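You operate a simulated robot arm through the tools that you are given. There is no shell and no other tool. Be economical: measure what you need, move in short steps, check, and stop when the job is done.

You are at the controls of a simulated two-armed robot. One attempt, no reset.

JOB
Stack three coils in the grey tray with handles and carry it to the corner bench.
Fine: green coil at the bottom, black coil on it, orange coil on top; both hands on the tray; set it down beside the length rule.
Where things are to end (x, y in the base frame): grey tray with handles within 60 mm of [-920, -840].

The check looks at the end state, three seconds after you hand in, the way a careful person would. Anything else that was tipped, shoved, dropped, spilled or broken makes it a failure.

ROBOT AND FRAMES
Two 7-joint arms with two-finger parallel grippers on one trunk, on a base that drives. Base frame: it is fixed to the floor where the robot stands at the start and does not move with it; the origin is under the middle of the robot, x ahead of it, y to its left, z up; the surface under the hand at the start is at about z = 880. Readings come in mm, degrees, newtons and seconds.
The left shoulder is at the start at [50, 165, 1130], the right one opposite. With the tool pointing down near the work surface each hand reaches from about 240 to 700 mm from the robot's upright axis, wherever it stands, measured 20 degrees to its own side. Places, roughly: black coil (22x22x3 cm) [800, -200, 900]; green coil (24x24x3 cm) [500, -200, 900]; orange coil (20x20x3 cm) [500, -500, 900]; top of the black coil [800, -200, 900]; top of the green bench by the grey rail [-1100, -800, 700]; top of the green coil [500, -200, 900]; tray [500, 200, 900]. Payload 3.91 kg a hand.
The TCP of each hand is the grasp point between the finger pads, 30 mm short of the fingertips. In the tool frame z runs along the fingers and y along their closing line. The gripper opens to 110 mm. The fingers are 20 mm wide and 10 mm thick; the gripper's body (48 by 112 mm) begins 55 mm behind the TCP.
Orientation is told as [roll, pitch, yaw] about the base's x, y, z axes, in that order, counted from this pose: with the fingers straight down and closing along the base's y, the tool's x points along the base's -x, its y along +y and its z along -z.

CONTROLS
- The arms move only by the tool play_rows. It takes "left_deltas", "right_deltas" or both (then of equal length, played together; a hand with none holds still); each is a list of rows, each an object of numbers (a shift or turn left out is 0, a gripper value left out holds the last): "wx", "wy", "wz": the turn, a rotation vector about the tool's x, y, z in rad; "dx", "dy", "dz": the shift along the tool's x, y, z in mm; "gripper": the opening, from 0 (shut) to 1 (fully open). In form: [{"wx": .., "wy": .., "wz": .., "dx": .., "dy": .., "dz": .., "gripper": ..}, ...]. A call has 1 to 10 rows; each row shifts and turns the commanded pose from where the row before left it, along the tool's axes as they then stand. Rows are played at 5 a second. More than 50 mm and 8.6 degrees between two rows, or a gripper value outside its range, and nothing of the call is played. Where a pose cannot be reached the arm comes as near as it can. A force on the tool above 90 N (or 10 N above the force at the start of the call, whichever is more), or a blocked arm, ends the call early, and 0.2 s more pass. Each finger travels about 45 mm/s and halts on what it meets, pressing with about 41 N; the grip force reading is that of the motor and also rises with nothing between the fingers. The clock runs only during rows and for 0.2 s after the last one: add rows that do not move to give the fingers time. The reply holds the time, the measured pose of the TCP, the force on the tool along the base axes, the opening and the grip force, in the units named above and with some noise, with the torque about the TCP (base axes, N m) and any sound that the robot's microphone picked up.
- Cameras (640 x 400 px; columns grow to the right, rows downward): "scene" is now at [121.5, -3.6, 1314.6]; the picture's right is [-0.04, -1.00, 0.00], its down [-0.43, 0.02, -0.90] and it looks along [0.90, -0.04, -0.43] (base axes); focal length 215 px, centre (320, 200). "left" rides on the left gripper at [73, -17, -103] in its tool frame; the picture's right is [0.23, 0.97, 0.00], its down [-0.76, 0.18, -0.62] and it looks along [-0.61, 0.14, 0.78] (tool axes); focal length 222 px, centre (320, 200). "right" rides on the right gripper at [72, 17, -103] in its tool frame; the picture's right is [-0.23, 0.97, 0.00], its down [-0.76, -0.18, -0.62] and it looks along [-0.61, -0.14, 0.78] (tool axes); focal length 222 px, centre (320, 200). There is no depth. A picture from a camera that has moved, and an enlarged one, comes with that camera's place and axes in the base frame and with its lens.
- get_image(camera): a new picture of that camera. The clock stands still meanwhile.
- raise_lower(by): slides the trunk up (or, below 0, down) by that many mm; the arms and the scene camera ride with it, the base frame stays. It gives what a move gives, with no picture.
- base_move(legs): drives the robot by 1 to 6 legs, each [ahead, left, turn to the left] in mm, mm and degrees, along the robot's own axes; the way and the turn of a leg run together, so that a leg with both is an arc; at most 1500 mm and 180 degrees a leg. The arms and the cameras ride along, it lands a little off, and it stops where it bumps. It gives what a move gives.
- turn_head(pan, tilt): turns the head with the scene camera to pan (to the left, within 80 degrees either way) and tilt (down, from -29 to 69), counted from straight ahead of the robot. It gives what a move gives.
- enlarge(camera, box): a new picture of the part [left, top, right, bottom] of that camera's present view, enlarged. The clock stands still meanwhile.
- close_job(): hands the job in; it is judged then, once.

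Work in short steps. Places have to be worked out from the pictures, the camera data and where the tool is seen: move nearer, look again, correct. Check each grasp and each placing, and mend what went wrong. You have 120 turns and 108 pictures in all, those below and enlarged ones among them. Open the grippers and draw the arms clear of the work before you hand the job in, unless the task says otherwise; then end with one line.

The tools are called by a JSON object that holds its "op" and its "data". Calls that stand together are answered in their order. play_rows: Moves the arms, as the interface text tells. Its arguments: {"type":"object","properties":{"left_deltas":{"type":"array","items":{"type":"object","properties":{"wx":{"type":"number"},"wy":{"type":"number"},"wz":{"type":"number"},"dx":{"type":"number"},"dy":{"type":"number"},"dz":{"type":"number"},"gripper":{"type":"number"}}}},"right_deltas":{"type":"array","items":{"type":"object","properties":{"wx":{"type":"number"},"wy":{"type":"number"},"wz":{"type":"number"},"dx":{"type":"number"},"dy":{"type":"number"},"dz":{"type":"number"},"gripper":{"type":"number"}}}}},"required":[]} The other tools are called the same way: raise_lower (by) slides the trunk up or down; base_move (legs) drives the base; turn_head (pan, tilt) turns the head that bears the scene camera; get_image (camera) takes a picture; enlarge (camera, box) takes an enlarged picture of a part of a camera's view; close_job () hands the job in.

At the start:

```text
t: 0.0
left_tcp_pos: [414.4, 44.3, 1219.0]
left_tcp_rot: [-0.1, 0.1, 0.1]
left_ft_force: [0.2, -0.8, 0.0]
left_torque: [-0.01, 0.03, 0.0]
left_grip_width: 110.3
left_finger_force: 0.0
right_tcp_pos: [357.9, -320.3, 1118.9]
right_tcp_rot: [0.0, 0.0, 0.0]
right_ft_force: [-0.4, 0.4, 0.1]
right_torque: [0.03, 0.01, 0.04]
right_grip_width: 109.8
right_finger_force: 0.1
trunk travel left (down, up): [-350.0, 153.0]
robot x, y, heading: [-1.1, 0.4, 0.1]
head pan, tilt: [-2.3, 25.2]
```

scene: 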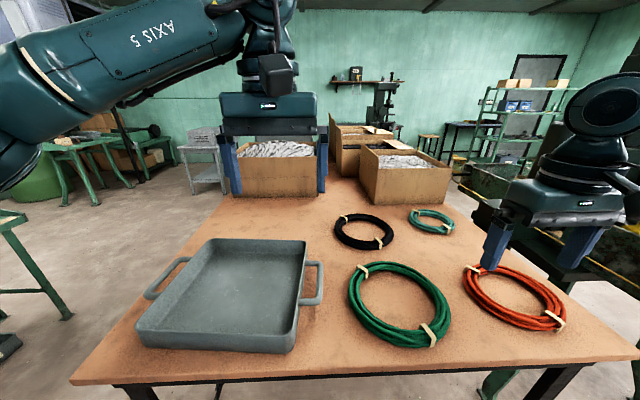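
right: 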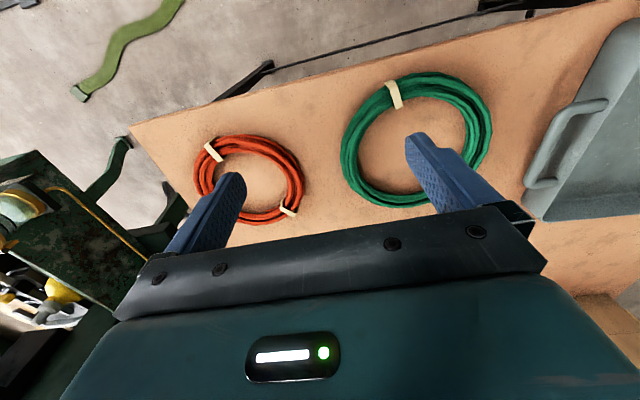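
left: 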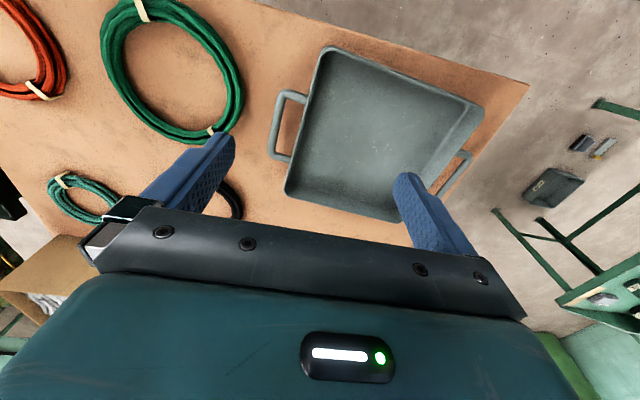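

The scene shows the tray on the left and the green, orange and black coils, plus a small teal coil that isn't part of the job. I'll move the left hand up and outward, clear of the work, and look closer.

{"op": "play_rows", "data": {"left_deltas": [{"dy": 45}, {"dy": 45}, {"dy": 45}, {"dy": 45}, {"dy": 45}, {"dy": 45}]}}

{"op": "turn_head", "data": {"pan": 0, "tilt": 45}}

{"op": "get_image", "data": {"camera": "scene"}}

{"op": "get_image", "data": {"camera": "left"}}

```text
t: 1.4
left_tcp_pos: [415.5, 315.0, 1221.2]
left_tcp_rot: [0.0, 0.0, -0.1]
left_ft_force: [0.6, -0.5, 0.2]
left_torque: [-0.01, -0.01, 0.01]
left_grip_width: 110.1
left_finger_force: 0.0
right_tcp_pos: [357.3, -320.7, 1117.9]
right_tcp_rot: [0.0, -0.1, 0.0]
right_ft_force: [-0.2, -0.5, 1.2]
right_torque: [0.03, 0.02, 0.01]
right_grip_width: 109.9
right_finger_force: 0.0
trunk travel left (down, up): [-350.0, 153.0]
robot x, y, heading: [-0.4, -3.2, -0.0]
head pan, tilt: [-2.3, 25.2]
```

```text
t: 2.2
left_tcp_pos: [416.3, 312.3, 1223.4]
left_tcp_rot: [-0.1, 0.0, 0.1]
left_ft_force: [-0.4, -0.6, 0.1]
left_torque: [0.01, 0.05, 0.01]
left_grip_width: 110.0
left_finger_force: 0.1
right_tcp_pos: [357.8, -321.9, 1116.8]
right_tcp_rot: [0.0, -0.1, 0.0]
right_ft_force: [-0.6, -1.6, 0.5]
right_torque: [-0.03, 0.02, 0.01]
right_grip_width: 109.8
right_finger_force: 0.1
trunk travel left (down, up): [-350.0, 153.0]
robot x, y, heading: [-3.1, 0.6, 0.1]
head pan, tilt: [0.0, 45.0]
```

```text
104 pictures are left
camera scene: at [110.8, 0.0, 1284.4], right [0.0, -1.0, 0.0], down [-0.71, 0.0, -0.71], along [0.71, 0.0, -0.71], focal length 215 px, centre (320, 200)
```

scene: 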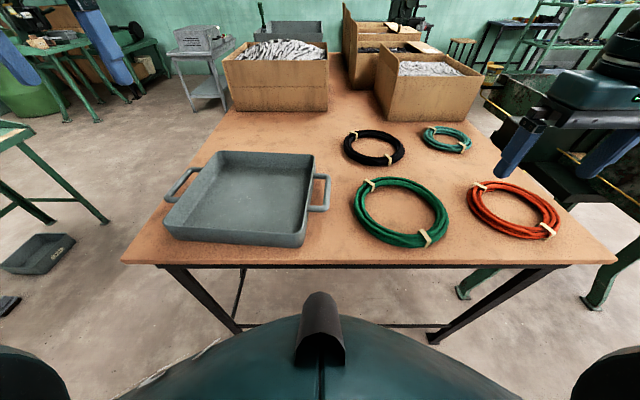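

```text
103 pictures are left
camera left: at [343.0, 297.3, 1327.1], right [-0.23, 0.97, 0.0], down [0.76, 0.18, 0.62], along [0.61, 0.14, -0.78], focal length 222 px, centre (320, 200)
```

left: 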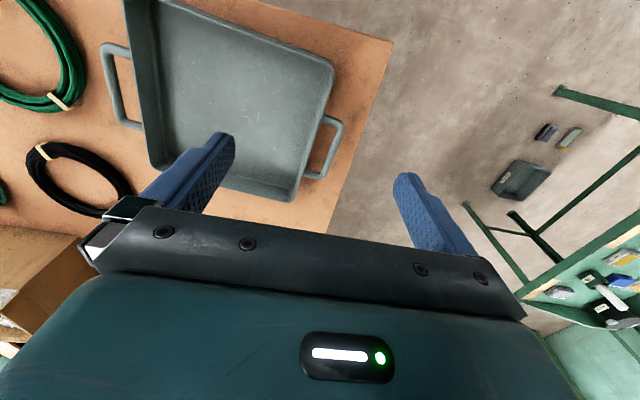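

I'll enlarge the coils and the tray so I can measure them.

{"op": "enlarge", "data": {"camera": "scene", "box": [320, 110, 580, 270]}}

{"op": "enlarge", "data": {"camera": "scene", "box": [120, 120, 380, 280]}}

```text
2.46 times, centred on (450, 190) of scene
camera zoom: at [110.8, 0.0, 1284.4], right [0.0, -1.0, 0.0], down [-0.71, 0.0, -0.71], along [0.71, 0.0, -0.71], focal length 530 px, centre (0, 225)
```

zoom: 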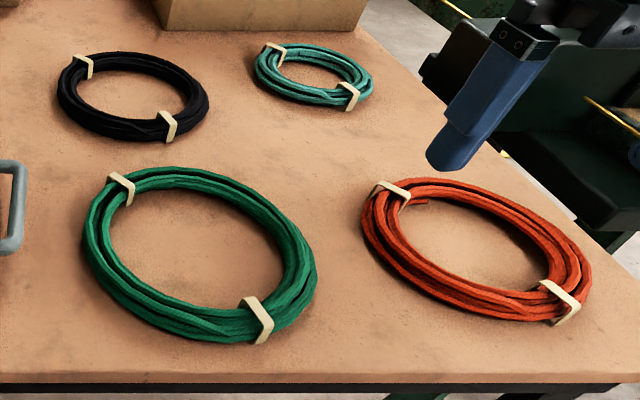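

```text
2.46 times, centred on (250, 200) of scene
camera zoom: at [110.8, 0.0, 1284.4], right [0.0, -1.0, 0.0], down [-0.71, 0.0, -0.71], along [0.71, 0.0, -0.71], focal length 530 px, centre (492, 200)
```

zoom: 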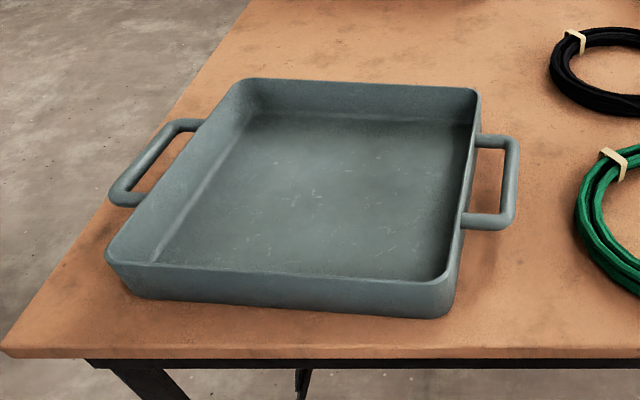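

My estimates: green centre about (476,-193), orange (477,-470), black (762,-179). Tray centre is about (520,170), yawed roughly -4°, with its handle bars near (503,-19) and (526,356). I'll bring the right hand over the green coil's near-right rim, turned 45°, and check from its camera.

{"op": "play_rows", "data": {"right_deltas": [{"dx": -23, "dy": 28, "dz": 20, "wz": 0.131}, {"wz": 0.131}, {"wz": 0.131, "dz": 30}, {"wz": 0.131, "dz": 30}, {"wz": 0.131, "dz": 20}, {"wz": 0.13, "dz": 20}]}}

{"op": "get_image", "data": {"camera": "right"}}

```text
t: 3.6
left_tcp_pos: [416.0, 313.6, 1222.5]
left_tcp_rot: [-0.1, 0.0, 0.1]
left_ft_force: [1.3, -0.1, 0.5]
left_torque: [-0.02, 0.01, 0.0]
left_grip_width: 110.1
left_finger_force: 0.0
right_tcp_pos: [379.9, -292.2, 996.7]
right_tcp_rot: [0.0, 0.0, -45.2]
right_ft_force: [0.4, -0.2, 0.6]
right_torque: [-0.02, 0.0, 0.0]
right_grip_width: 109.9
right_finger_force: 0.0
trunk travel left (down, up): [-350.0, 153.0]
robot x, y, heading: [2.2, -4.1, 0.1]
head pan, tilt: [0.0, 45.0]
```

```text
100 pictures are left
camera right: at [340.8, -229.4, 1100.3], right [0.85, 0.53, 0.0], down [0.41, -0.67, 0.62], along [0.33, -0.53, -0.78], focal length 222 px, centre (320, 200)
```

right: 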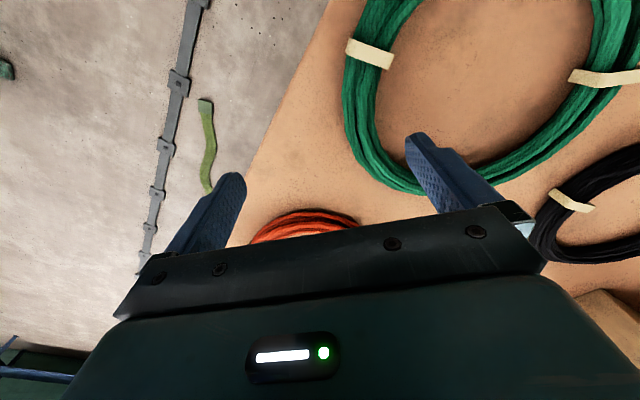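

The rim matches my estimate, so I'll centre over it at (404,-265), descend to z≈916 and close.

{"op": "play_rows", "data": {"right_deltas": [{"dy": 36, "dx": 2, "gripper": 0.7}, {"dz": 30}, {"dz": 30}, {"dz": 20}]}}

{"op": "get_image", "data": {"camera": "right"}}

```text
t: 4.6
left_tcp_pos: [416.1, 312.4, 1223.6]
left_tcp_rot: [-0.1, 0.0, 0.0]
left_ft_force: [0.2, -0.9, -0.4]
left_torque: [0.0, 0.01, 0.0]
left_grip_width: 110.1
left_finger_force: 0.0
right_tcp_pos: [403.4, -266.0, 916.1]
right_tcp_rot: [0.0, -0.1, -44.9]
right_ft_force: [-0.7, 0.1, -0.6]
right_torque: [0.04, -0.02, 0.01]
right_grip_width: 76.9
right_finger_force: 0.1
trunk travel left (down, up): [-350.0, 153.0]
robot x, y, heading: [-1.6, 0.3, 0.0]
head pan, tilt: [0.0, 45.0]
```

```text
99 pictures are left
camera right: at [364.4, -203.8, 1020.0], right [0.85, 0.53, 0.0], down [0.41, -0.66, 0.62], along [0.33, -0.53, -0.78], focal length 222 px, centre (320, 200)
```

right: 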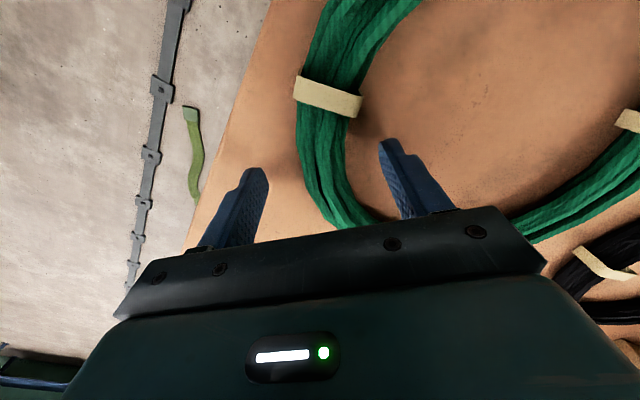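

The fingers straddle the rim and nothing is touching, so I'll close and give them time.

{"op": "play_rows", "data": {"right_deltas": [{"gripper": 0}, {}, {}, {}, {}, {}]}}

```text
t: 6.0
left_tcp_pos: [414.7, 313.3, 1221.8]
left_tcp_rot: [-0.2, -0.1, 0.1]
left_ft_force: [-0.1, 0.1, 0.3]
left_torque: [-0.02, 0.01, 0.0]
left_grip_width: 109.8
left_finger_force: 0.1
right_tcp_pos: [403.6, -265.9, 917.5]
right_tcp_rot: [-0.1, 0.1, -44.9]
right_ft_force: [0.3, 1.5, -0.2]
right_torque: [0.08, -0.05, 0.03]
right_grip_width: 29.3
right_finger_force: 40.9
trunk travel left (down, up): [-350.0, 153.0]
robot x, y, heading: [2.6, 4.1, 0.2]
head pan, tilt: [0.0, 45.0]
```

It gripped at 29 mm. I'll lift slowly to test for sag.

{"op": "play_rows", "data": {"right_deltas": [{"dz": -10}, {"dz": -15}, {"dz": -15}, {}]}}

{"op": "get_image", "data": {"camera": "scene"}}

```text
t: 7.0
left_tcp_pos: [417.4, 313.2, 1222.3]
left_tcp_rot: [-0.1, 0.1, 0.2]
left_ft_force: [-0.3, -0.5, -0.4]
left_torque: [-0.02, -0.03, 0.0]
left_grip_width: 109.8
left_finger_force: 0.0
right_tcp_pos: [405.7, -265.6, 957.2]
right_tcp_rot: [0.0, 0.0, -44.9]
right_ft_force: [0.1, -0.6, -3.3]
right_torque: [-0.24, 0.29, -0.04]
right_grip_width: 29.7
right_finger_force: 41.2
trunk travel left (down, up): [-350.0, 153.0]
robot x, y, heading: [0.8, 0.9, 0.0]
head pan, tilt: [0.0, 45.0]
```

```text
98 pictures are left
camera scene: at [111.2, -0.1, 1284.3], right [0.0, -1.0, 0.0], down [-0.71, 0.0, -0.71], along [0.71, 0.0, -0.71], focal length 215 px, centre (320, 200)
```

scene: 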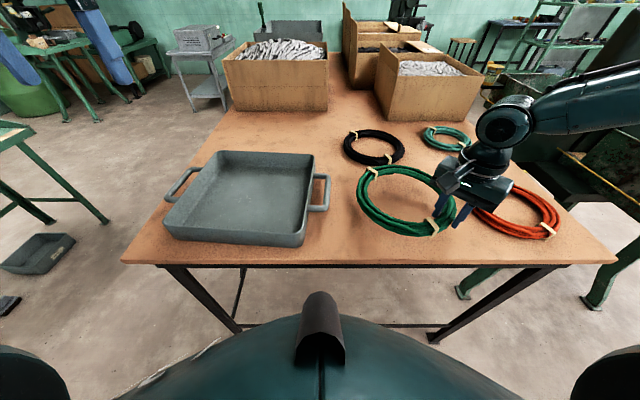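

The coil weighs about 0.35 kg and hangs level, so one hand is enough. I'll raise it and carry it over the tray.

{"op": "play_rows", "data": {"right_deltas": [{"dz": -25}, {"dz": -30}, {"dx": 28, "dy": 36}, {"dx": 28, "dy": 36}, {"dx": 28, "dy": 36}, {"dx": 28, "dy": 36}, {"dx": 28, "dy": 36}, {"dx": 28, "dy": 36}, {"dx": 28, "dy": 36}, {"dx": 28, "dy": 36}]}}

{"op": "get_image", "data": {"camera": "scene"}}

{"op": "get_image", "data": {"camera": "right"}}

{"op": "get_image", "data": {"camera": "left"}}

```text
t: 9.2
left_tcp_pos: [415.9, 312.7, 1222.3]
left_tcp_rot: [-0.1, 0.0, 0.0]
left_ft_force: [0.8, -0.4, -0.3]
left_torque: [0.01, -0.04, -0.05]
left_grip_width: 110.1
left_finger_force: 0.0
right_tcp_pos: [391.6, -97.9, 1023.9]
right_tcp_rot: [0.0, 0.0, -45.1]
right_ft_force: [-0.2, -0.3, -3.7]
right_torque: [-0.28, 0.23, -0.03]
right_grip_width: 29.6
right_finger_force: 40.7
right hand out of reach, approached as far as the arm can: row 6, 7, 8, 9, 10
trunk travel left (down, up): [-350.0, 153.0]
robot x, y, heading: [1.2, 3.2, -0.1]
head pan, tilt: [0.0, 45.0]
```

```text
97 pictures are left
camera scene: at [110.9, 0.0, 1284.3], right [0.0, -1.0, 0.0], down [-0.71, 0.0, -0.71], along [0.71, 0.0, -0.71], focal length 215 px, centre (320, 200)
```

scene: 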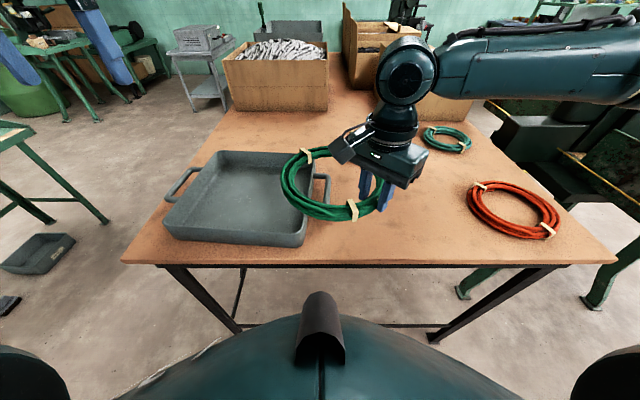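

```text
96 pictures are left
camera right: at [351.7, -35.3, 1126.9], right [0.85, 0.53, 0.0], down [0.41, -0.67, 0.62], along [0.33, -0.53, -0.78], focal length 222 px, centre (320, 200)
```

right: 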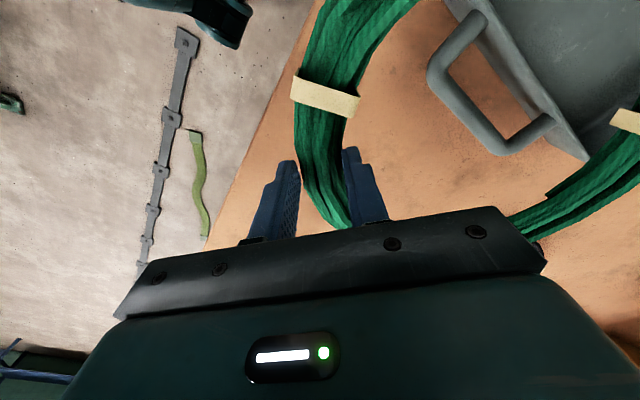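

```text
95 pictures are left
camera left: at [343.2, 297.5, 1327.0], right [-0.23, 0.97, 0.0], down [0.76, 0.18, 0.62], along [0.61, 0.14, -0.78], focal length 222 px, centre (320, 200)
```

left: 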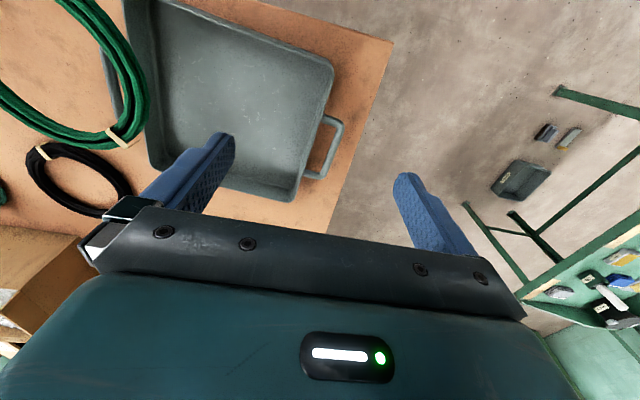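

The right arm can't cross that far over. I'll bring the hand back to its own side and strafe the base left 300 mm instead.

{"op": "play_rows", "data": {"right_deltas": [{"dx": -27, "dy": -20}, {"dx": -27, "dy": -20}, {"dx": -27, "dy": -20}]}}

{"op": "base_move", "data": {"legs": [[0, 300, 0]]}}

```text
t: 10.0
left_tcp_pos: [416.5, 313.0, 1223.1]
left_tcp_rot: [-0.1, -0.1, 0.0]
left_ft_force: [-0.4, -0.6, -0.1]
left_torque: [0.03, 0.03, 0.0]
left_grip_width: 109.9
left_finger_force: 0.1
right_tcp_pos: [404.0, -199.6, 1023.1]
right_tcp_rot: [0.0, 0.1, -45.0]
right_ft_force: [0.4, -0.5, -4.0]
right_torque: [-0.23, 0.27, -0.02]
right_grip_width: 29.7
right_finger_force: 41.3
trunk travel left (down, up): [-350.0, 153.0]
robot x, y, heading: [-1.1, 1.0, 0.0]
head pan, tilt: [0.0, 45.0]
```

```text
t: 13.2
left_tcp_pos: [414.1, 608.1, 1222.3]
left_tcp_rot: [-0.2, -0.1, 0.4]
left_ft_force: [0.4, -0.1, -0.2]
left_torque: [-0.01, 0.05, 0.03]
left_grip_width: 110.0
left_finger_force: 0.0
right_tcp_pos: [404.1, 94.2, 1022.6]
right_tcp_rot: [0.0, 0.0, -44.7]
right_ft_force: [0.7, 0.8, -3.3]
right_torque: [-0.26, 0.3, 0.01]
right_grip_width: 29.7
right_finger_force: 40.9
trunk travel left (down, up): [-350.0, 153.0]
robot x, y, heading: [-2.0, 292.4, 0.4]
head pan, tilt: [0.0, 45.0]
```

Now I'll move about 46 mm forward over the tray and look.

{"op": "play_rows", "data": {"right_deltas": [{"dx": -29, "dy": 36}]}}

{"op": "get_image", "data": {"camera": "scene"}}

{"op": "get_image", "data": {"camera": "right"}}

```text
t: 13.6
left_tcp_pos: [414.5, 607.5, 1220.8]
left_tcp_rot: [-0.1, 0.2, 0.5]
left_ft_force: [-0.2, 0.0, -0.8]
left_torque: [-0.01, 0.01, 0.01]
left_grip_width: 109.8
left_finger_force: 0.0
right_tcp_pos: [449.8, 99.3, 1024.6]
right_tcp_rot: [-0.2, 0.1, -44.7]
right_ft_force: [-0.1, 0.4, -2.3]
right_torque: [-0.24, 0.27, -0.01]
right_grip_width: 29.8
right_finger_force: 40.7
trunk travel left (down, up): [-350.0, 153.0]
robot x, y, heading: [-2.4, 291.2, 0.2]
head pan, tilt: [0.0, 45.0]
```

```text
94 pictures are left
camera scene: at [111.3, 293.8, 1284.1], right [0.01, -1.0, 0.0], down [-0.71, 0.0, -0.71], along [0.71, 0.0, -0.71], focal length 215 px, centre (320, 200)
```

scene: 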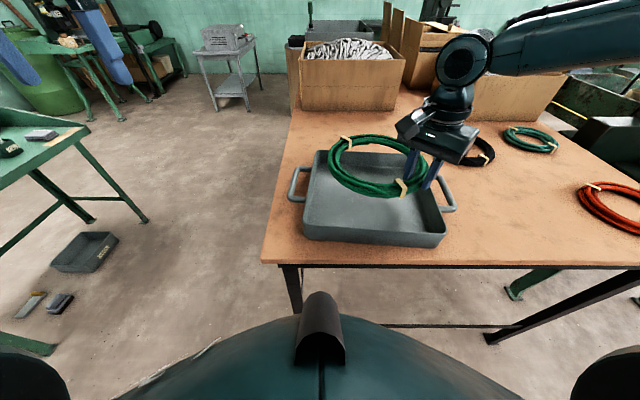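

```text
93 pictures are left
camera right: at [410.7, 160.8, 1126.9], right [0.85, 0.53, 0.0], down [0.42, -0.66, 0.62], along [0.33, -0.53, -0.78], focal length 222 px, centre (320, 200)
```

right: 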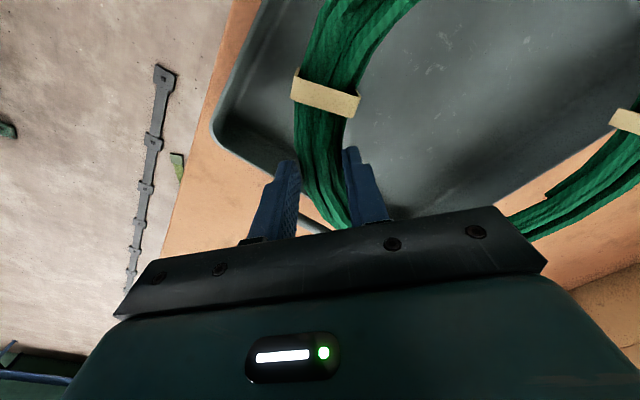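

I'll enlarge to refine the tray's position from this new viewpoint.

{"op": "enlarge", "data": {"camera": "scene", "box": [270, 120, 470, 250]}}

```text
3.08 times, centred on (370, 185) of scene
camera zoom: at [111.3, 293.8, 1284.1], right [0.01, -1.0, 0.0], down [-0.71, 0.0, -0.71], along [0.71, 0.0, -0.71], focal length 662 px, centre (166, 246)
```

zoom: 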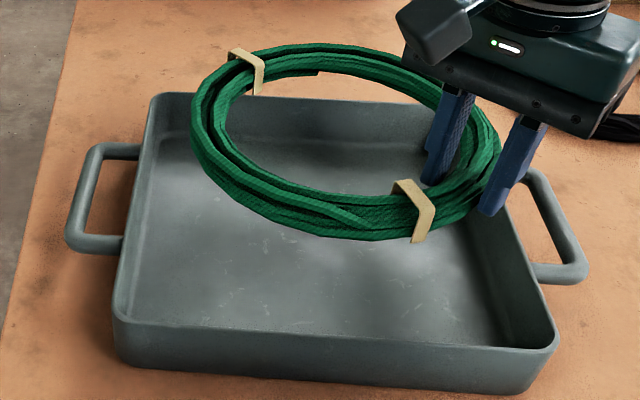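

The tray rim is at about z=936, with centre (518,173) and yaw -5°. The coil is already centred over it, so I'll make a small correction and lower it.

{"op": "play_rows", "data": {"right_deltas": [{"dx": 4, "dy": 1.5, "dz": 20}, {"dz": 25}, {"dz": 25}, {"dz": 15}, {"dz": 10}, {"dz": 5}]}}

{"op": "enlarge", "data": {"camera": "scene", "box": [270, 120, 470, 250]}}

```text
t: 15.0
left_tcp_pos: [413.4, 607.4, 1222.2]
left_tcp_rot: [0.0, 0.0, 0.4]
left_ft_force: [-0.4, 0.4, -0.2]
left_torque: [0.0, 0.02, 0.0]
left_grip_width: 110.0
left_finger_force: 0.1
right_tcp_pos: [449.8, 102.2, 924.1]
right_tcp_rot: [0.0, 0.0, -44.7]
right_ft_force: [0.1, -0.1, -2.7]
right_torque: [-0.23, 0.27, 0.0]
right_grip_width: 29.7
right_finger_force: 41.4
trunk travel left (down, up): [-350.0, 153.0]
robot x, y, heading: [1.8, 293.9, 0.0]
head pan, tilt: [0.0, 45.0]
```

```text
3.08 times, centred on (370, 185) of scene
camera zoom: at [110.3, 293.0, 1284.3], right [0.01, -1.0, 0.0], down [-0.71, 0.0, -0.71], along [0.71, 0.0, -0.71], focal length 662 px, centre (166, 246)
```

zoom: 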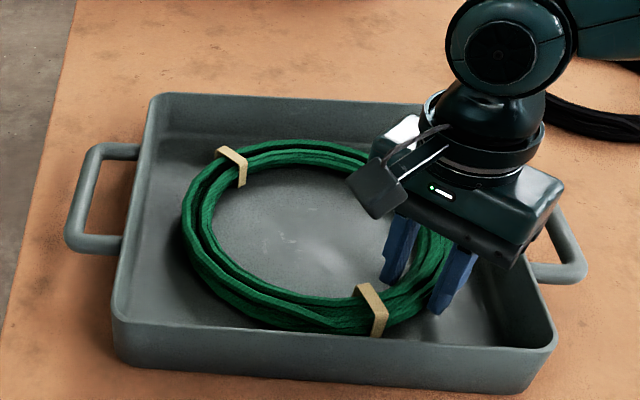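

It's well placed and nearly touching. I'll lower it a few mm more and release with partial opening.

{"op": "play_rows", "data": {"right_deltas": [{"dz": 2}, {"dz": 1.5}, {"gripper": 0.5}, {}, {}]}}

```text
t: 16.2
left_tcp_pos: [414.0, 608.0, 1222.5]
left_tcp_rot: [-0.1, 0.1, 0.4]
left_ft_force: [0.7, 0.0, -0.2]
left_torque: [-0.02, -0.02, -0.02]
left_grip_width: 110.1
left_finger_force: 0.1
right_tcp_pos: [448.7, 103.8, 920.7]
right_tcp_rot: [0.0, 0.0, -44.7]
right_ft_force: [-0.1, -0.5, 0.4]
right_torque: [0.02, 0.02, 0.01]
right_grip_width: 55.1
right_finger_force: 0.1
trunk travel left (down, up): [-350.0, 153.0]
robot x, y, heading: [-3.0, 294.1, 0.4]
head pan, tilt: [0.0, 45.0]
```

Released. I'll raise the hand clear and look straight down to judge the clearance between base and table.

{"op": "play_rows", "data": {"right_deltas": [{"dz": -40}, {"dz": -45}, {"dz": -45}]}}

{"op": "turn_head", "data": {"pan": 0, "tilt": 69}}

{"op": "get_image", "data": {"camera": "scene"}}

```text
t: 17.0
left_tcp_pos: [414.1, 608.7, 1223.4]
left_tcp_rot: [-0.1, 0.0, 0.4]
left_ft_force: [0.1, 0.7, -0.3]
left_torque: [0.0, 0.01, 0.01]
left_grip_width: 110.0
left_finger_force: 0.1
right_tcp_pos: [450.1, 103.7, 1049.8]
right_tcp_rot: [0.0, 0.0, -44.7]
right_ft_force: [-0.7, 1.0, -0.2]
right_torque: [-0.01, -0.03, 0.0]
right_grip_width: 55.0
right_finger_force: 0.0
trunk travel left (down, up): [-350.0, 153.0]
robot x, y, heading: [-0.6, 294.1, 0.2]
head pan, tilt: [0.0, 45.0]
```

```text
t: 17.9
left_tcp_pos: [414.0, 607.8, 1221.8]
left_tcp_rot: [-0.1, 0.0, 0.5]
left_ft_force: [0.3, -0.2, 0.4]
left_torque: [-0.02, -0.02, 0.03]
left_grip_width: 110.0
left_finger_force: 0.0
right_tcp_pos: [451.3, 103.7, 1049.3]
right_tcp_rot: [0.0, 0.0, -44.8]
right_ft_force: [-0.4, -0.8, 0.2]
right_torque: [-0.03, 0.02, -0.03]
right_grip_width: 55.2
right_finger_force: 0.0
trunk travel left (down, up): [-350.0, 153.0]
robot x, y, heading: [0.2, 293.5, 0.2]
head pan, tilt: [0.0, 68.8]
```

```text
90 pictures are left
camera scene: at [84.7, 293.0, 1255.5], right [0.01, -1.0, 0.0], down [-0.93, -0.01, -0.36], along [0.36, 0.0, -0.93], focal length 215 px, centre (320, 200)
```

scene: 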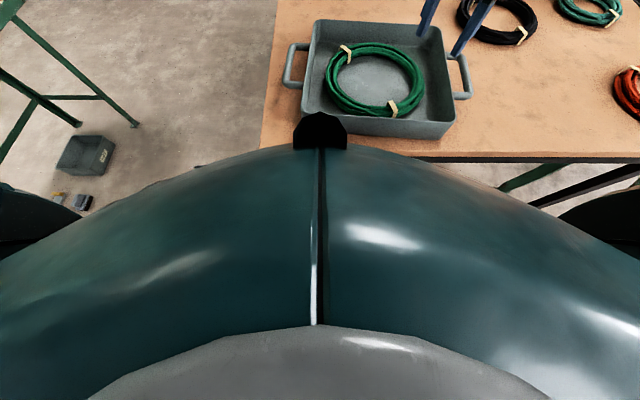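

Base clearance at the table is uncertain, so I'll avoid driving forward. I'll strafe back right 315 mm, turn the hand to yaw -70° for the near side of the black coil, and look.

{"op": "base_move", "data": {"legs": [[0, -315, 0]]}}

{"op": "play_rows", "data": {"right_deltas": [{"wz": 0.147, "gripper": 0.7}, {"wz": 0.147}, {"wz": 0.146}, {"dy": 40}, {"dy": 40}, {"dy": 40}]}}

{"op": "turn_head", "data": {"pan": -10, "tilt": 35}}

{"op": "get_image", "data": {"camera": "scene"}}

{"op": "get_image", "data": {"camera": "right"}}

```text
t: 21.2
left_tcp_pos: [416.3, 297.6, 1223.5]
left_tcp_rot: [-0.2, 0.0, -0.1]
left_ft_force: [0.4, -0.7, -0.1]
left_torque: [0.0, -0.03, -0.01]
left_grip_width: 110.0
left_finger_force: 0.0
right_tcp_pos: [449.3, -207.9, 1050.4]
right_tcp_rot: [-0.1, -0.1, -45.2]
right_ft_force: [-0.7, 0.9, 0.1]
right_torque: [-0.01, -0.02, 0.02]
right_grip_width: 55.0
right_finger_force: 0.0
trunk travel left (down, up): [-350.0, 153.0]
robot x, y, heading: [-1.7, -16.2, -0.2]
head pan, tilt: [0.0, 68.8]
```

```text
t: 22.6
left_tcp_pos: [417.1, 296.8, 1222.4]
left_tcp_rot: [-0.1, 0.1, 0.0]
left_ft_force: [-0.2, 0.1, -0.4]
left_torque: [0.02, -0.01, -0.02]
left_grip_width: 110.0
left_finger_force: 0.1
right_tcp_pos: [523.8, -200.1, 1048.7]
right_tcp_rot: [0.1, 0.1, -70.4]
right_ft_force: [1.1, 0.4, -0.2]
right_torque: [0.03, 0.03, 0.0]
right_grip_width: 76.9
right_finger_force: 0.0
right hand out of reach, approached as far as the arm can: row 5, 6
trunk travel left (down, up): [-350.0, 153.0]
robot x, y, heading: [2.6, -17.0, -0.3]
head pan, tilt: [0.0, 68.8]
```

```text
t: 23.6
left_tcp_pos: [416.8, 296.8, 1222.8]
left_tcp_rot: [-0.1, -0.1, -0.1]
left_ft_force: [0.1, -0.2, 0.7]
left_torque: [0.0, 0.01, -0.02]
left_grip_width: 109.8
left_finger_force: 0.2
right_tcp_pos: [521.0, -198.0, 1047.9]
right_tcp_rot: [0.1, -0.1, -70.3]
right_ft_force: [0.0, -0.5, -0.7]
right_torque: [0.02, -0.01, -0.01]
right_grip_width: 77.0
right_finger_force: 0.1
trunk travel left (down, up): [-350.0, 153.0]
robot x, y, heading: [-1.4, -11.2, 0.1]
head pan, tilt: [-10.0, 35.0]
```

```text
89 pictures are left
camera scene: at [115.9, -30.9, 1299.1], right [-0.18, -0.98, 0.0], down [-0.57, 0.1, -0.82], along [0.81, -0.14, -0.57], focal length 215 px, centre (320, 200)
```

scene: 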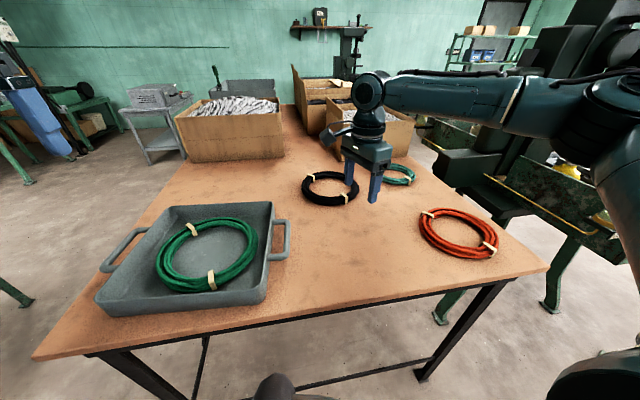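

```text
88 pictures are left
camera right: at [513.9, -125.8, 1151.3], right [0.99, 0.11, 0.0], down [0.09, -0.78, 0.62], along [0.07, -0.62, -0.78], focal length 222 px, centre (320, 200)
```

right: 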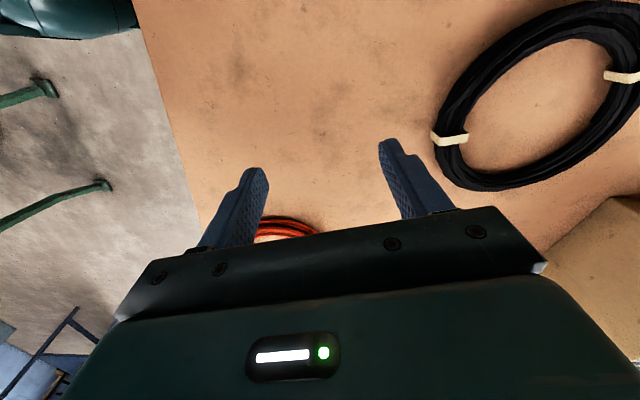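

Reach is limited here, either by the height or by the yaw. I'll descend to about z=970 and try extending again.

{"op": "play_rows", "data": {"right_deltas": [{"dz": 40}, {"dz": 30}, {"dy": 25}, {"dy": 25}]}}

```text
t: 24.6
left_tcp_pos: [416.0, 297.8, 1223.0]
left_tcp_rot: [-0.1, 0.0, 0.0]
left_ft_force: [-0.3, 0.1, -0.2]
left_torque: [0.01, 0.0, 0.01]
left_grip_width: 110.4
left_finger_force: 0.1
right_tcp_pos: [526.4, -208.4, 985.0]
right_tcp_rot: [0.1, 0.0, -70.3]
right_ft_force: [0.6, 0.2, 0.6]
right_torque: [-0.03, 0.01, 0.02]
right_grip_width: 76.9
right_finger_force: 0.0
right hand out of reach, approached as far as the arm can: row 2, 3, 4
trunk travel left (down, up): [-350.0, 153.0]
robot x, y, heading: [-1.4, -16.1, -0.2]
head pan, tilt: [-10.0, 35.0]
```

This looks like a wrist joint limit rather than distance. I'll turn back to yaw -45 and test the extension.

{"op": "play_rows", "data": {"right_deltas": [{"wz": -0.147}, {"wz": -0.147}, {"wz": -0.147}, {"dy": 30}, {"dy": 30}, {"dy": 30}]}}

```text
t: 25.9
left_tcp_pos: [416.6, 297.9, 1222.9]
left_tcp_rot: [-0.2, 0.0, 0.0]
left_ft_force: [-0.4, -0.1, -0.4]
left_torque: [0.0, 0.01, 0.01]
left_grip_width: 110.1
left_finger_force: 0.1
right_tcp_pos: [523.8, -205.8, 995.7]
right_tcp_rot: [0.0, 0.0, -45.0]
right_ft_force: [0.8, -0.1, -0.1]
right_torque: [-0.02, 0.02, 0.01]
right_grip_width: 76.8
right_finger_force: 0.2
right hand out of reach, approached as far as the arm can: row 4, 5, 6
trunk travel left (down, up): [-350.0, 153.0]
robot x, y, heading: [-1.8, -17.9, -0.0]
head pan, tilt: [-10.0, 35.0]
```

I'll probe by extending away from the body's centreline (+x, -y).

{"op": "play_rows", "data": {"right_deltas": [{"dx": -30, "dy": -30}, {"dx": -30, "dy": 15}, {"dx": -30, "dy": 15}, {"dx": -25, "dy": 25}, {"dx": -25, "dy": 25}]}}

```text
t: 27.1
left_tcp_pos: [416.5, 295.9, 1224.3]
left_tcp_rot: [0.0, 0.0, 0.0]
left_ft_force: [0.2, 0.1, -0.5]
left_torque: [-0.02, -0.01, 0.01]
left_grip_width: 110.0
left_finger_force: 0.0
right_tcp_pos: [582.1, -301.0, 1007.5]
right_tcp_rot: [0.0, 0.0, -45.1]
right_ft_force: [-0.2, 0.9, 0.4]
right_torque: [-0.02, 0.0, -0.02]
right_grip_width: 76.9
right_finger_force: 0.1
right hand out of reach, approached as far as the arm can: row 3, 4, 5
trunk travel left (down, up): [-350.0, 153.0]
robot x, y, heading: [3.2, -12.4, -0.2]
head pan, tilt: [-10.0, 35.0]
```

I'll probe again with yaw back at 0, extending straight ahead.

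{"op": "play_rows", "data": {"right_deltas": [{"wz": -0.14}, {"wz": -0.14}, {"wz": -0.14}, {"wz": -0.14}, {"wz": -0.14}, {"wz": -0.085}, {"dx": -30}, {"dx": -30}]}}

{"op": "get_image", "data": {"camera": "scene"}}

```text
t: 28.9
left_tcp_pos: [416.6, 297.8, 1224.0]
left_tcp_rot: [0.0, 0.0, 0.0]
left_ft_force: [-0.7, -0.9, -1.0]
left_torque: [0.0, -0.01, 0.02]
left_grip_width: 110.0
left_finger_force: 0.0
right_tcp_pos: [586.5, -316.2, 1012.4]
right_tcp_rot: [0.0, -0.1, -0.1]
right_ft_force: [0.3, -0.4, -0.8]
right_torque: [0.0, 0.0, 0.0]
right_grip_width: 76.9
right_finger_force: 0.0
right hand out of reach, approached as far as the arm can: row 7, 8
trunk travel left (down, up): [-350.0, 153.0]
robot x, y, heading: [-0.3, -17.3, -0.4]
head pan, tilt: [-10.0, 35.0]
```

```text
87 pictures are left
camera scene: at [116.0, -31.0, 1299.2], right [-0.18, -0.98, 0.0], down [-0.56, 0.1, -0.82], along [0.81, -0.14, -0.57], focal length 215 px, centre (320, 200)
```

scene: 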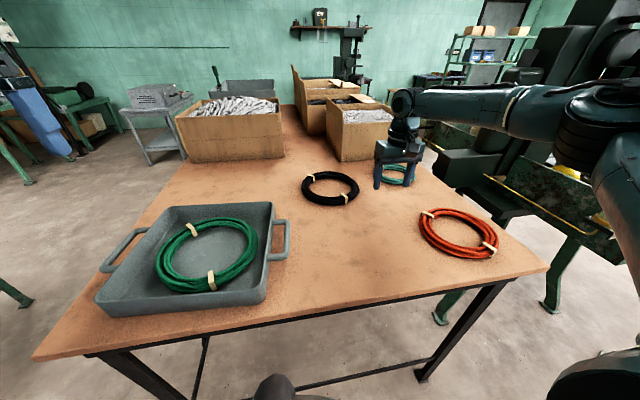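

The boundary looks height-dependent: more reach lower down. The table below the hand is clear, so I'll descend to about z=930 and extend.

{"op": "play_rows", "data": {"right_deltas": [{"dz": 40}, {"dz": 40}, {"dx": -25}, {"dx": -25}]}}

```text
t: 29.9
left_tcp_pos: [417.2, 296.0, 1221.8]
left_tcp_rot: [-0.1, 0.1, 0.0]
left_ft_force: [0.3, -0.1, -0.8]
left_torque: [0.0, 0.0, -0.02]
left_grip_width: 110.2
left_finger_force: 0.1
right_tcp_pos: [575.6, -325.6, 944.6]
right_tcp_rot: [-0.1, 0.0, -0.1]
right_ft_force: [0.8, -0.3, 0.1]
right_torque: [0.02, -0.02, 0.0]
right_grip_width: 77.2
right_finger_force: 0.1
right hand out of reach, approached as far as the arm can: row 1, 2, 3, 4
trunk travel left (down, up): [-350.0, 153.0]
robot x, y, heading: [-1.6, -18.9, -0.1]
head pan, tilt: [-10.0, 35.0]
```

The reach limit here is firm, at about 0.65 m from the axis, so I need the base closer. I'll check the base–table gap with the left wrist camera, turned sideways and looking along -y. The right hand comes up meanwhile.

{"op": "play_rows", "data": {"left_deltas": [{"wz": 0.145}, {"wz": 0.145}, {"wz": 0.145}, {"wz": 0.145}, {"wz": 0.145}, {"wz": 0.145}, {"wz": 0.145}, {"wz": 0.145}, {"wz": 0.145}, {"wz": 0.145}], "right_deltas": [{"dz": -40}, {"dz": -40}, {}, {}, {}, {}, {}, {}, {}, {}]}}

{"op": "get_image", "data": {"camera": "left"}}

```text
t: 32.1
left_tcp_pos: [293.0, 142.3, 1153.6]
left_tcp_rot: [0.0, -0.1, -83.1]
left_ft_force: [0.7, -0.4, -0.3]
left_torque: [0.01, 0.04, 0.01]
left_grip_width: 110.2
left_finger_force: 0.0
left hand out of reach, approached as far as the arm can: row 4, 5, 6, 7, 8, 9, 10
right_tcp_pos: [578.0, -326.8, 1023.7]
right_tcp_rot: [-0.1, -0.1, -0.2]
right_ft_force: [-0.5, 0.3, -0.1]
right_torque: [0.0, 0.0, -0.01]
right_grip_width: 77.4
right_finger_force: 0.2
trunk travel left (down, up): [-350.0, 153.0]
robot x, y, heading: [0.4, -13.2, 0.1]
head pan, tilt: [-10.0, 35.0]
```

```text
86 pictures are left
camera left: at [266.7, 213.4, 1257.5], right [0.94, 0.34, 0.0], down [0.27, -0.73, 0.62], along [0.21, -0.59, -0.78], focal length 222 px, centre (320, 200)
```

left: 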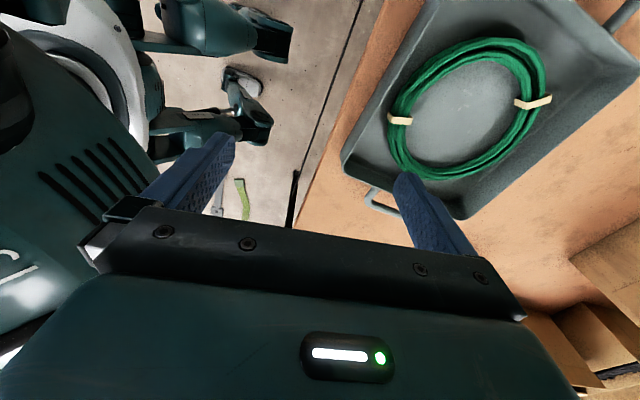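

The base feet reach only x≈175, well short of the table edge (333), and the chest sits above the table. I'll restore the left hand, draw the right hand back, then drive ahead 100 mm.

{"op": "play_rows", "data": {"left_deltas": [{"wz": -0.145}, {"wz": -0.145}, {"wz": -0.145}, {"wz": -0.145}, {"wz": -0.145}, {"wz": -0.145}, {"wz": -0.145}, {"wz": -0.145}, {"wz": -0.145}, {"wz": -0.145}], "right_deltas": [{"dx": 30}, {"dx": 30}, {"dx": 30}, {"dx": 30}, {}, {}, {}, {}, {}, {}]}}

{"op": "play_rows", "data": {"left_deltas": [{"dy": 40}, {"dy": 40}, {"dy": 40}, {"dy": 40}, {"dz": -40, "dx": -25}, {"dz": -40, "dx": -25}, {"dx": -25}]}}

{"op": "base_move", "data": {"legs": [[100, 0, 0]]}}

{"op": "get_image", "data": {"camera": "scene"}}

```text
t: 34.4
left_tcp_pos: [292.4, 143.7, 1153.1]
left_tcp_rot: [-0.1, 0.0, 0.3]
left_ft_force: [-0.2, -0.2, -0.2]
left_torque: [0.0, 0.0, 0.02]
left_grip_width: 110.0
left_finger_force: 0.0
right_tcp_pos: [457.6, -324.3, 1022.3]
right_tcp_rot: [0.0, 0.1, -0.1]
right_ft_force: [-0.6, 0.2, -0.1]
right_torque: [0.0, 0.02, 0.0]
right_grip_width: 77.1
right_finger_force: 0.1
trunk travel left (down, up): [-350.0, 153.0]
robot x, y, heading: [-1.3, -13.5, -0.3]
head pan, tilt: [-10.0, 35.0]
```

```text
t: 36.0
left_tcp_pos: [368.4, 303.5, 1234.1]
left_tcp_rot: [-0.1, 0.0, 0.0]
left_ft_force: [0.2, 0.1, 0.4]
left_torque: [-0.01, 0.0, 0.01]
left_grip_width: 109.9
left_finger_force: 0.0
right_tcp_pos: [457.9, -323.9, 1022.3]
right_tcp_rot: [0.0, 0.0, -0.1]
right_ft_force: [0.0, -1.1, -0.4]
right_torque: [0.04, 0.05, 0.01]
right_grip_width: 76.9
right_finger_force: 0.0
trunk travel left (down, up): [-350.0, 153.0]
robot x, y, heading: [-0.8, -15.7, -0.2]
head pan, tilt: [-10.0, 35.0]
```

```text
t: 37.2
left_tcp_pos: [449.3, 302.5, 1234.2]
left_tcp_rot: [0.0, 0.1, -0.1]
left_ft_force: [-0.3, 0.3, 0.0]
left_torque: [0.03, -0.01, 0.0]
left_grip_width: 110.3
left_finger_force: 0.0
right_tcp_pos: [537.5, -324.8, 1022.2]
right_tcp_rot: [0.0, -0.1, -0.3]
right_ft_force: [0.0, 0.6, 0.4]
right_torque: [-0.01, 0.0, 0.0]
right_grip_width: 77.0
right_finger_force: 0.0
trunk travel left (down, up): [-350.0, 153.0]
robot x, y, heading: [79.5, -17.8, -0.3]
head pan, tilt: [-10.0, 35.0]
stopped in leg 1: the robot was blocked; the commanded pose is now the measured one
```

```text
85 pictures are left
camera scene: at [196.8, -31.5, 1299.3], right [-0.18, -0.98, 0.0], down [-0.56, 0.1, -0.82], along [0.81, -0.15, -0.57], focal length 215 px, centre (320, 200)
```

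scene: 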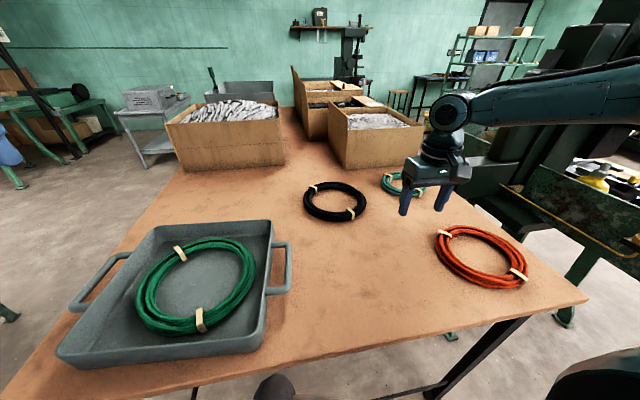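

The robot was stopped by the table at x≈80 and nothing on the table shifted. I'll back off 15 mm and turn 45° left in place, which brings the right shoulder about 100 mm closer to the black coil.

{"op": "base_move", "data": {"legs": [[-15, 0, 0], [0, 0, 45]]}}

{"op": "turn_head", "data": {"pan": -55, "tilt": 35}}

{"op": "get_image", "data": {"camera": "scene"}}

{"op": "get_image", "data": {"camera": "right"}}

```text
t: 40.0
left_tcp_pos: [92.1, 471.7, 1233.3]
left_tcp_rot: [-0.1, 0.3, 46.1]
left_ft_force: [-0.3, 0.2, -0.3]
left_torque: [0.03, -0.01, -0.02]
left_grip_width: 109.8
left_finger_force: 0.1
right_tcp_pos: [606.8, 100.4, 1022.7]
right_tcp_rot: [-0.2, 0.0, 45.9]
right_ft_force: [1.3, -0.2, -0.7]
right_torque: [0.01, -0.01, 0.02]
right_grip_width: 77.0
right_finger_force: 0.0
trunk travel left (down, up): [-350.0, 153.0]
robot x, y, heading: [65.6, -15.8, 45.9]
head pan, tilt: [-10.0, 35.0]
```

```text
t: 41.2
left_tcp_pos: [92.6, 471.1, 1233.2]
left_tcp_rot: [0.0, 0.2, 46.1]
left_ft_force: [0.3, -0.1, -0.3]
left_torque: [0.05, 0.0, -0.01]
left_grip_width: 110.1
left_finger_force: 0.1
right_tcp_pos: [606.8, 100.3, 1023.0]
right_tcp_rot: [-0.1, 0.0, 45.8]
right_ft_force: [0.2, 0.7, 0.1]
right_torque: [0.02, -0.04, 0.01]
right_grip_width: 76.9
right_finger_force: 0.0
trunk travel left (down, up): [-350.0, 153.0]
robot x, y, heading: [68.6, -14.3, 45.8]
head pan, tilt: [-55.0, 35.0]
```

```text
84 pictures are left
camera scene: at [174.6, -8.3, 1299.2], right [-0.16, -0.99, 0.0], down [-0.57, 0.09, -0.82], along [0.81, -0.13, -0.57], focal length 215 px, centre (320, 200)
```

scene: 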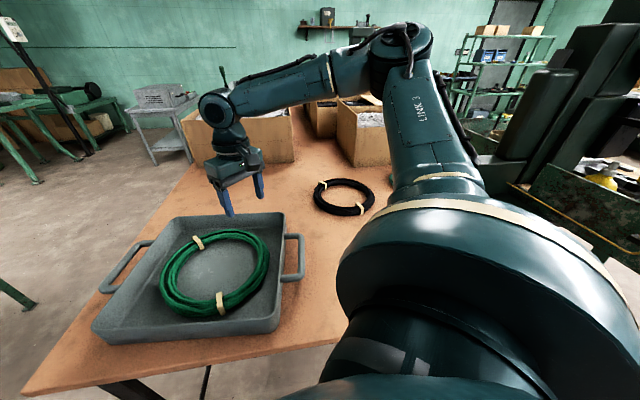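

```text
83 pictures are left
camera right: at [544.3, 58.4, 1125.9], right [-0.54, 0.84, 0.0], down [0.66, 0.42, 0.62], along [0.52, 0.34, -0.78], focal length 222 px, centre (320, 200)
```

right: 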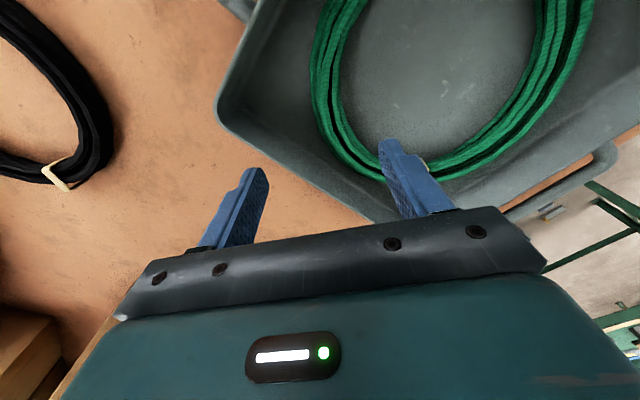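

From this heading the hand reaches both the black coil and the tray. Black centre is confirmed at about (767,-180), so I'll move above its near-left rim at (702,-115).

{"op": "play_rows", "data": {"right_deltas": [{"dx": 17.5, "dy": -43.4}, {"dx": 17.5, "dy": -43.4}, {"dx": 17.5, "dy": -43.4}, {"dx": 17.5, "dy": -43.4}, {"dx": 17.5, "dy": -43.4}, {"dz": 30}]}}

{"op": "get_image", "data": {"camera": "right"}}

{"op": "enlarge", "data": {"camera": "scene", "box": [240, 130, 440, 255]}}

```text
t: 42.6
left_tcp_pos: [91.3, 471.7, 1234.0]
left_tcp_rot: [-0.1, 0.1, 46.1]
left_ft_force: [-0.3, -0.8, 0.0]
left_torque: [0.02, 0.01, 0.01]
left_grip_width: 109.8
left_finger_force: 0.1
right_tcp_pos: [701.1, -112.3, 994.7]
right_tcp_rot: [-0.1, 0.0, 46.0]
right_ft_force: [-0.6, 1.1, -0.4]
right_torque: [0.0, 0.04, -0.02]
right_grip_width: 77.1
right_finger_force: 0.1
trunk travel left (down, up): [-350.0, 153.0]
robot x, y, heading: [68.8, -16.8, 46.0]
head pan, tilt: [-55.0, 35.0]
```

```text
82 pictures are left
camera right: at [638.4, -152.1, 1097.4], right [-0.54, 0.84, 0.0], down [0.66, 0.43, 0.62], along [0.52, 0.34, -0.78], focal length 222 px, centre (320, 200)
```

right: 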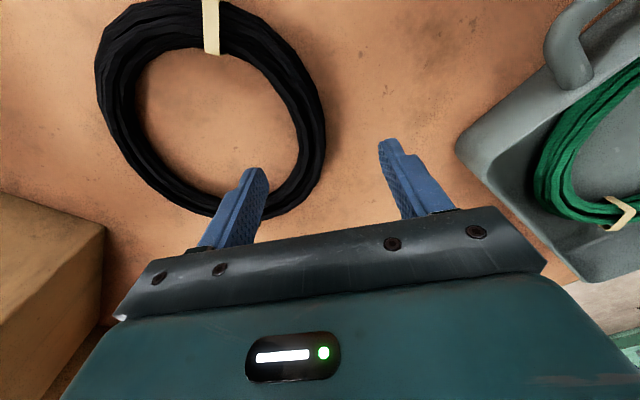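

```text
3.20 times, centred on (340, 192) of scene
camera zoom: at [174.8, -8.2, 1299.2], right [-0.16, -0.99, 0.0], down [-0.57, 0.09, -0.82], along [0.81, -0.13, -0.57], focal length 688 px, centre (256, 224)
```

zoom: 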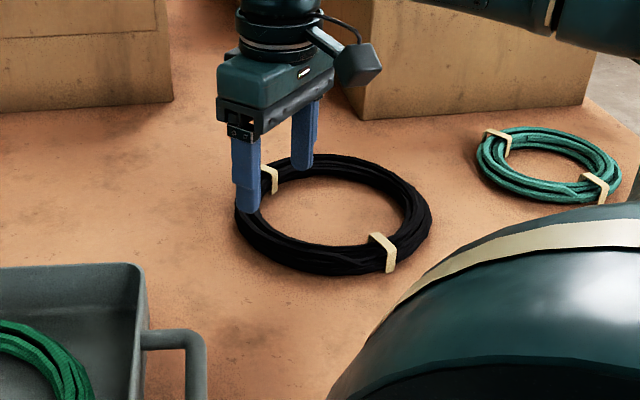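

The hand is nearly right. I'll shift 4 mm toward the coil's centre, descend, and close.

{"op": "play_rows", "data": {"right_deltas": [{"dy": -4, "dz": 30}, {"dz": 30}, {"dz": 18}, {"gripper": 0}, {}, {}, {}, {}, {}]}}

{"op": "play_rows", "data": {"right_deltas": [{"dz": -15}, {"dz": -25}, {"dz": -30}, {"dz": -30}, {}]}}

{"op": "get_image", "data": {"camera": "scene"}}

```text
t: 44.6
left_tcp_pos: [92.6, 472.7, 1233.4]
left_tcp_rot: [0.0, 0.2, 46.0]
left_ft_force: [-0.8, 1.4, -0.4]
left_torque: [0.01, 0.0, -0.01]
left_grip_width: 110.2
left_finger_force: 0.0
right_tcp_pos: [705.4, -115.1, 916.0]
right_tcp_rot: [0.0, 0.0, 45.9]
right_ft_force: [0.2, 1.6, -0.2]
right_torque: [-0.22, -0.23, 0.29]
right_grip_width: 30.0
right_finger_force: 41.2
trunk travel left (down, up): [-350.0, 153.0]
robot x, y, heading: [64.4, -17.4, 46.0]
head pan, tilt: [-55.0, 35.0]
```

```text
t: 45.8
left_tcp_pos: [92.9, 472.4, 1233.3]
left_tcp_rot: [-0.1, 0.2, 46.2]
left_ft_force: [-0.3, -0.7, -0.5]
left_torque: [0.01, 0.0, 0.03]
left_grip_width: 109.9
left_finger_force: 0.1
right_tcp_pos: [703.5, -115.1, 1018.0]
right_tcp_rot: [0.0, 0.1, 46.0]
right_ft_force: [-0.4, -0.4, -2.6]
right_torque: [0.21, 0.24, 0.02]
right_grip_width: 29.6
right_finger_force: 41.1
trunk travel left (down, up): [-350.0, 153.0]
robot x, y, heading: [65.1, -13.1, 45.8]
head pan, tilt: [-55.0, 35.0]
```

```text
80 pictures are left
camera scene: at [175.1, -8.6, 1299.1], right [-0.16, -0.99, 0.0], down [-0.57, 0.09, -0.82], along [0.81, -0.13, -0.57], focal length 215 px, centre (320, 200)
```

scene: 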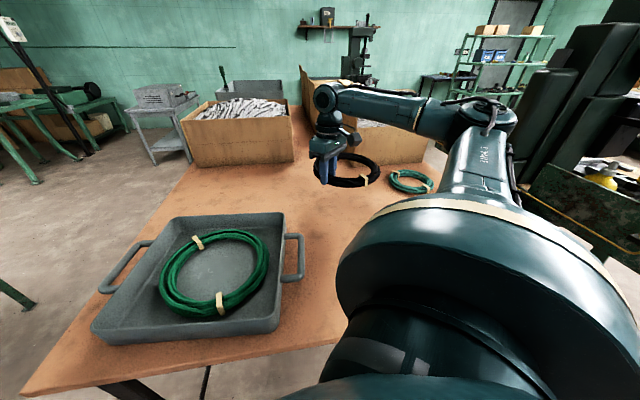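

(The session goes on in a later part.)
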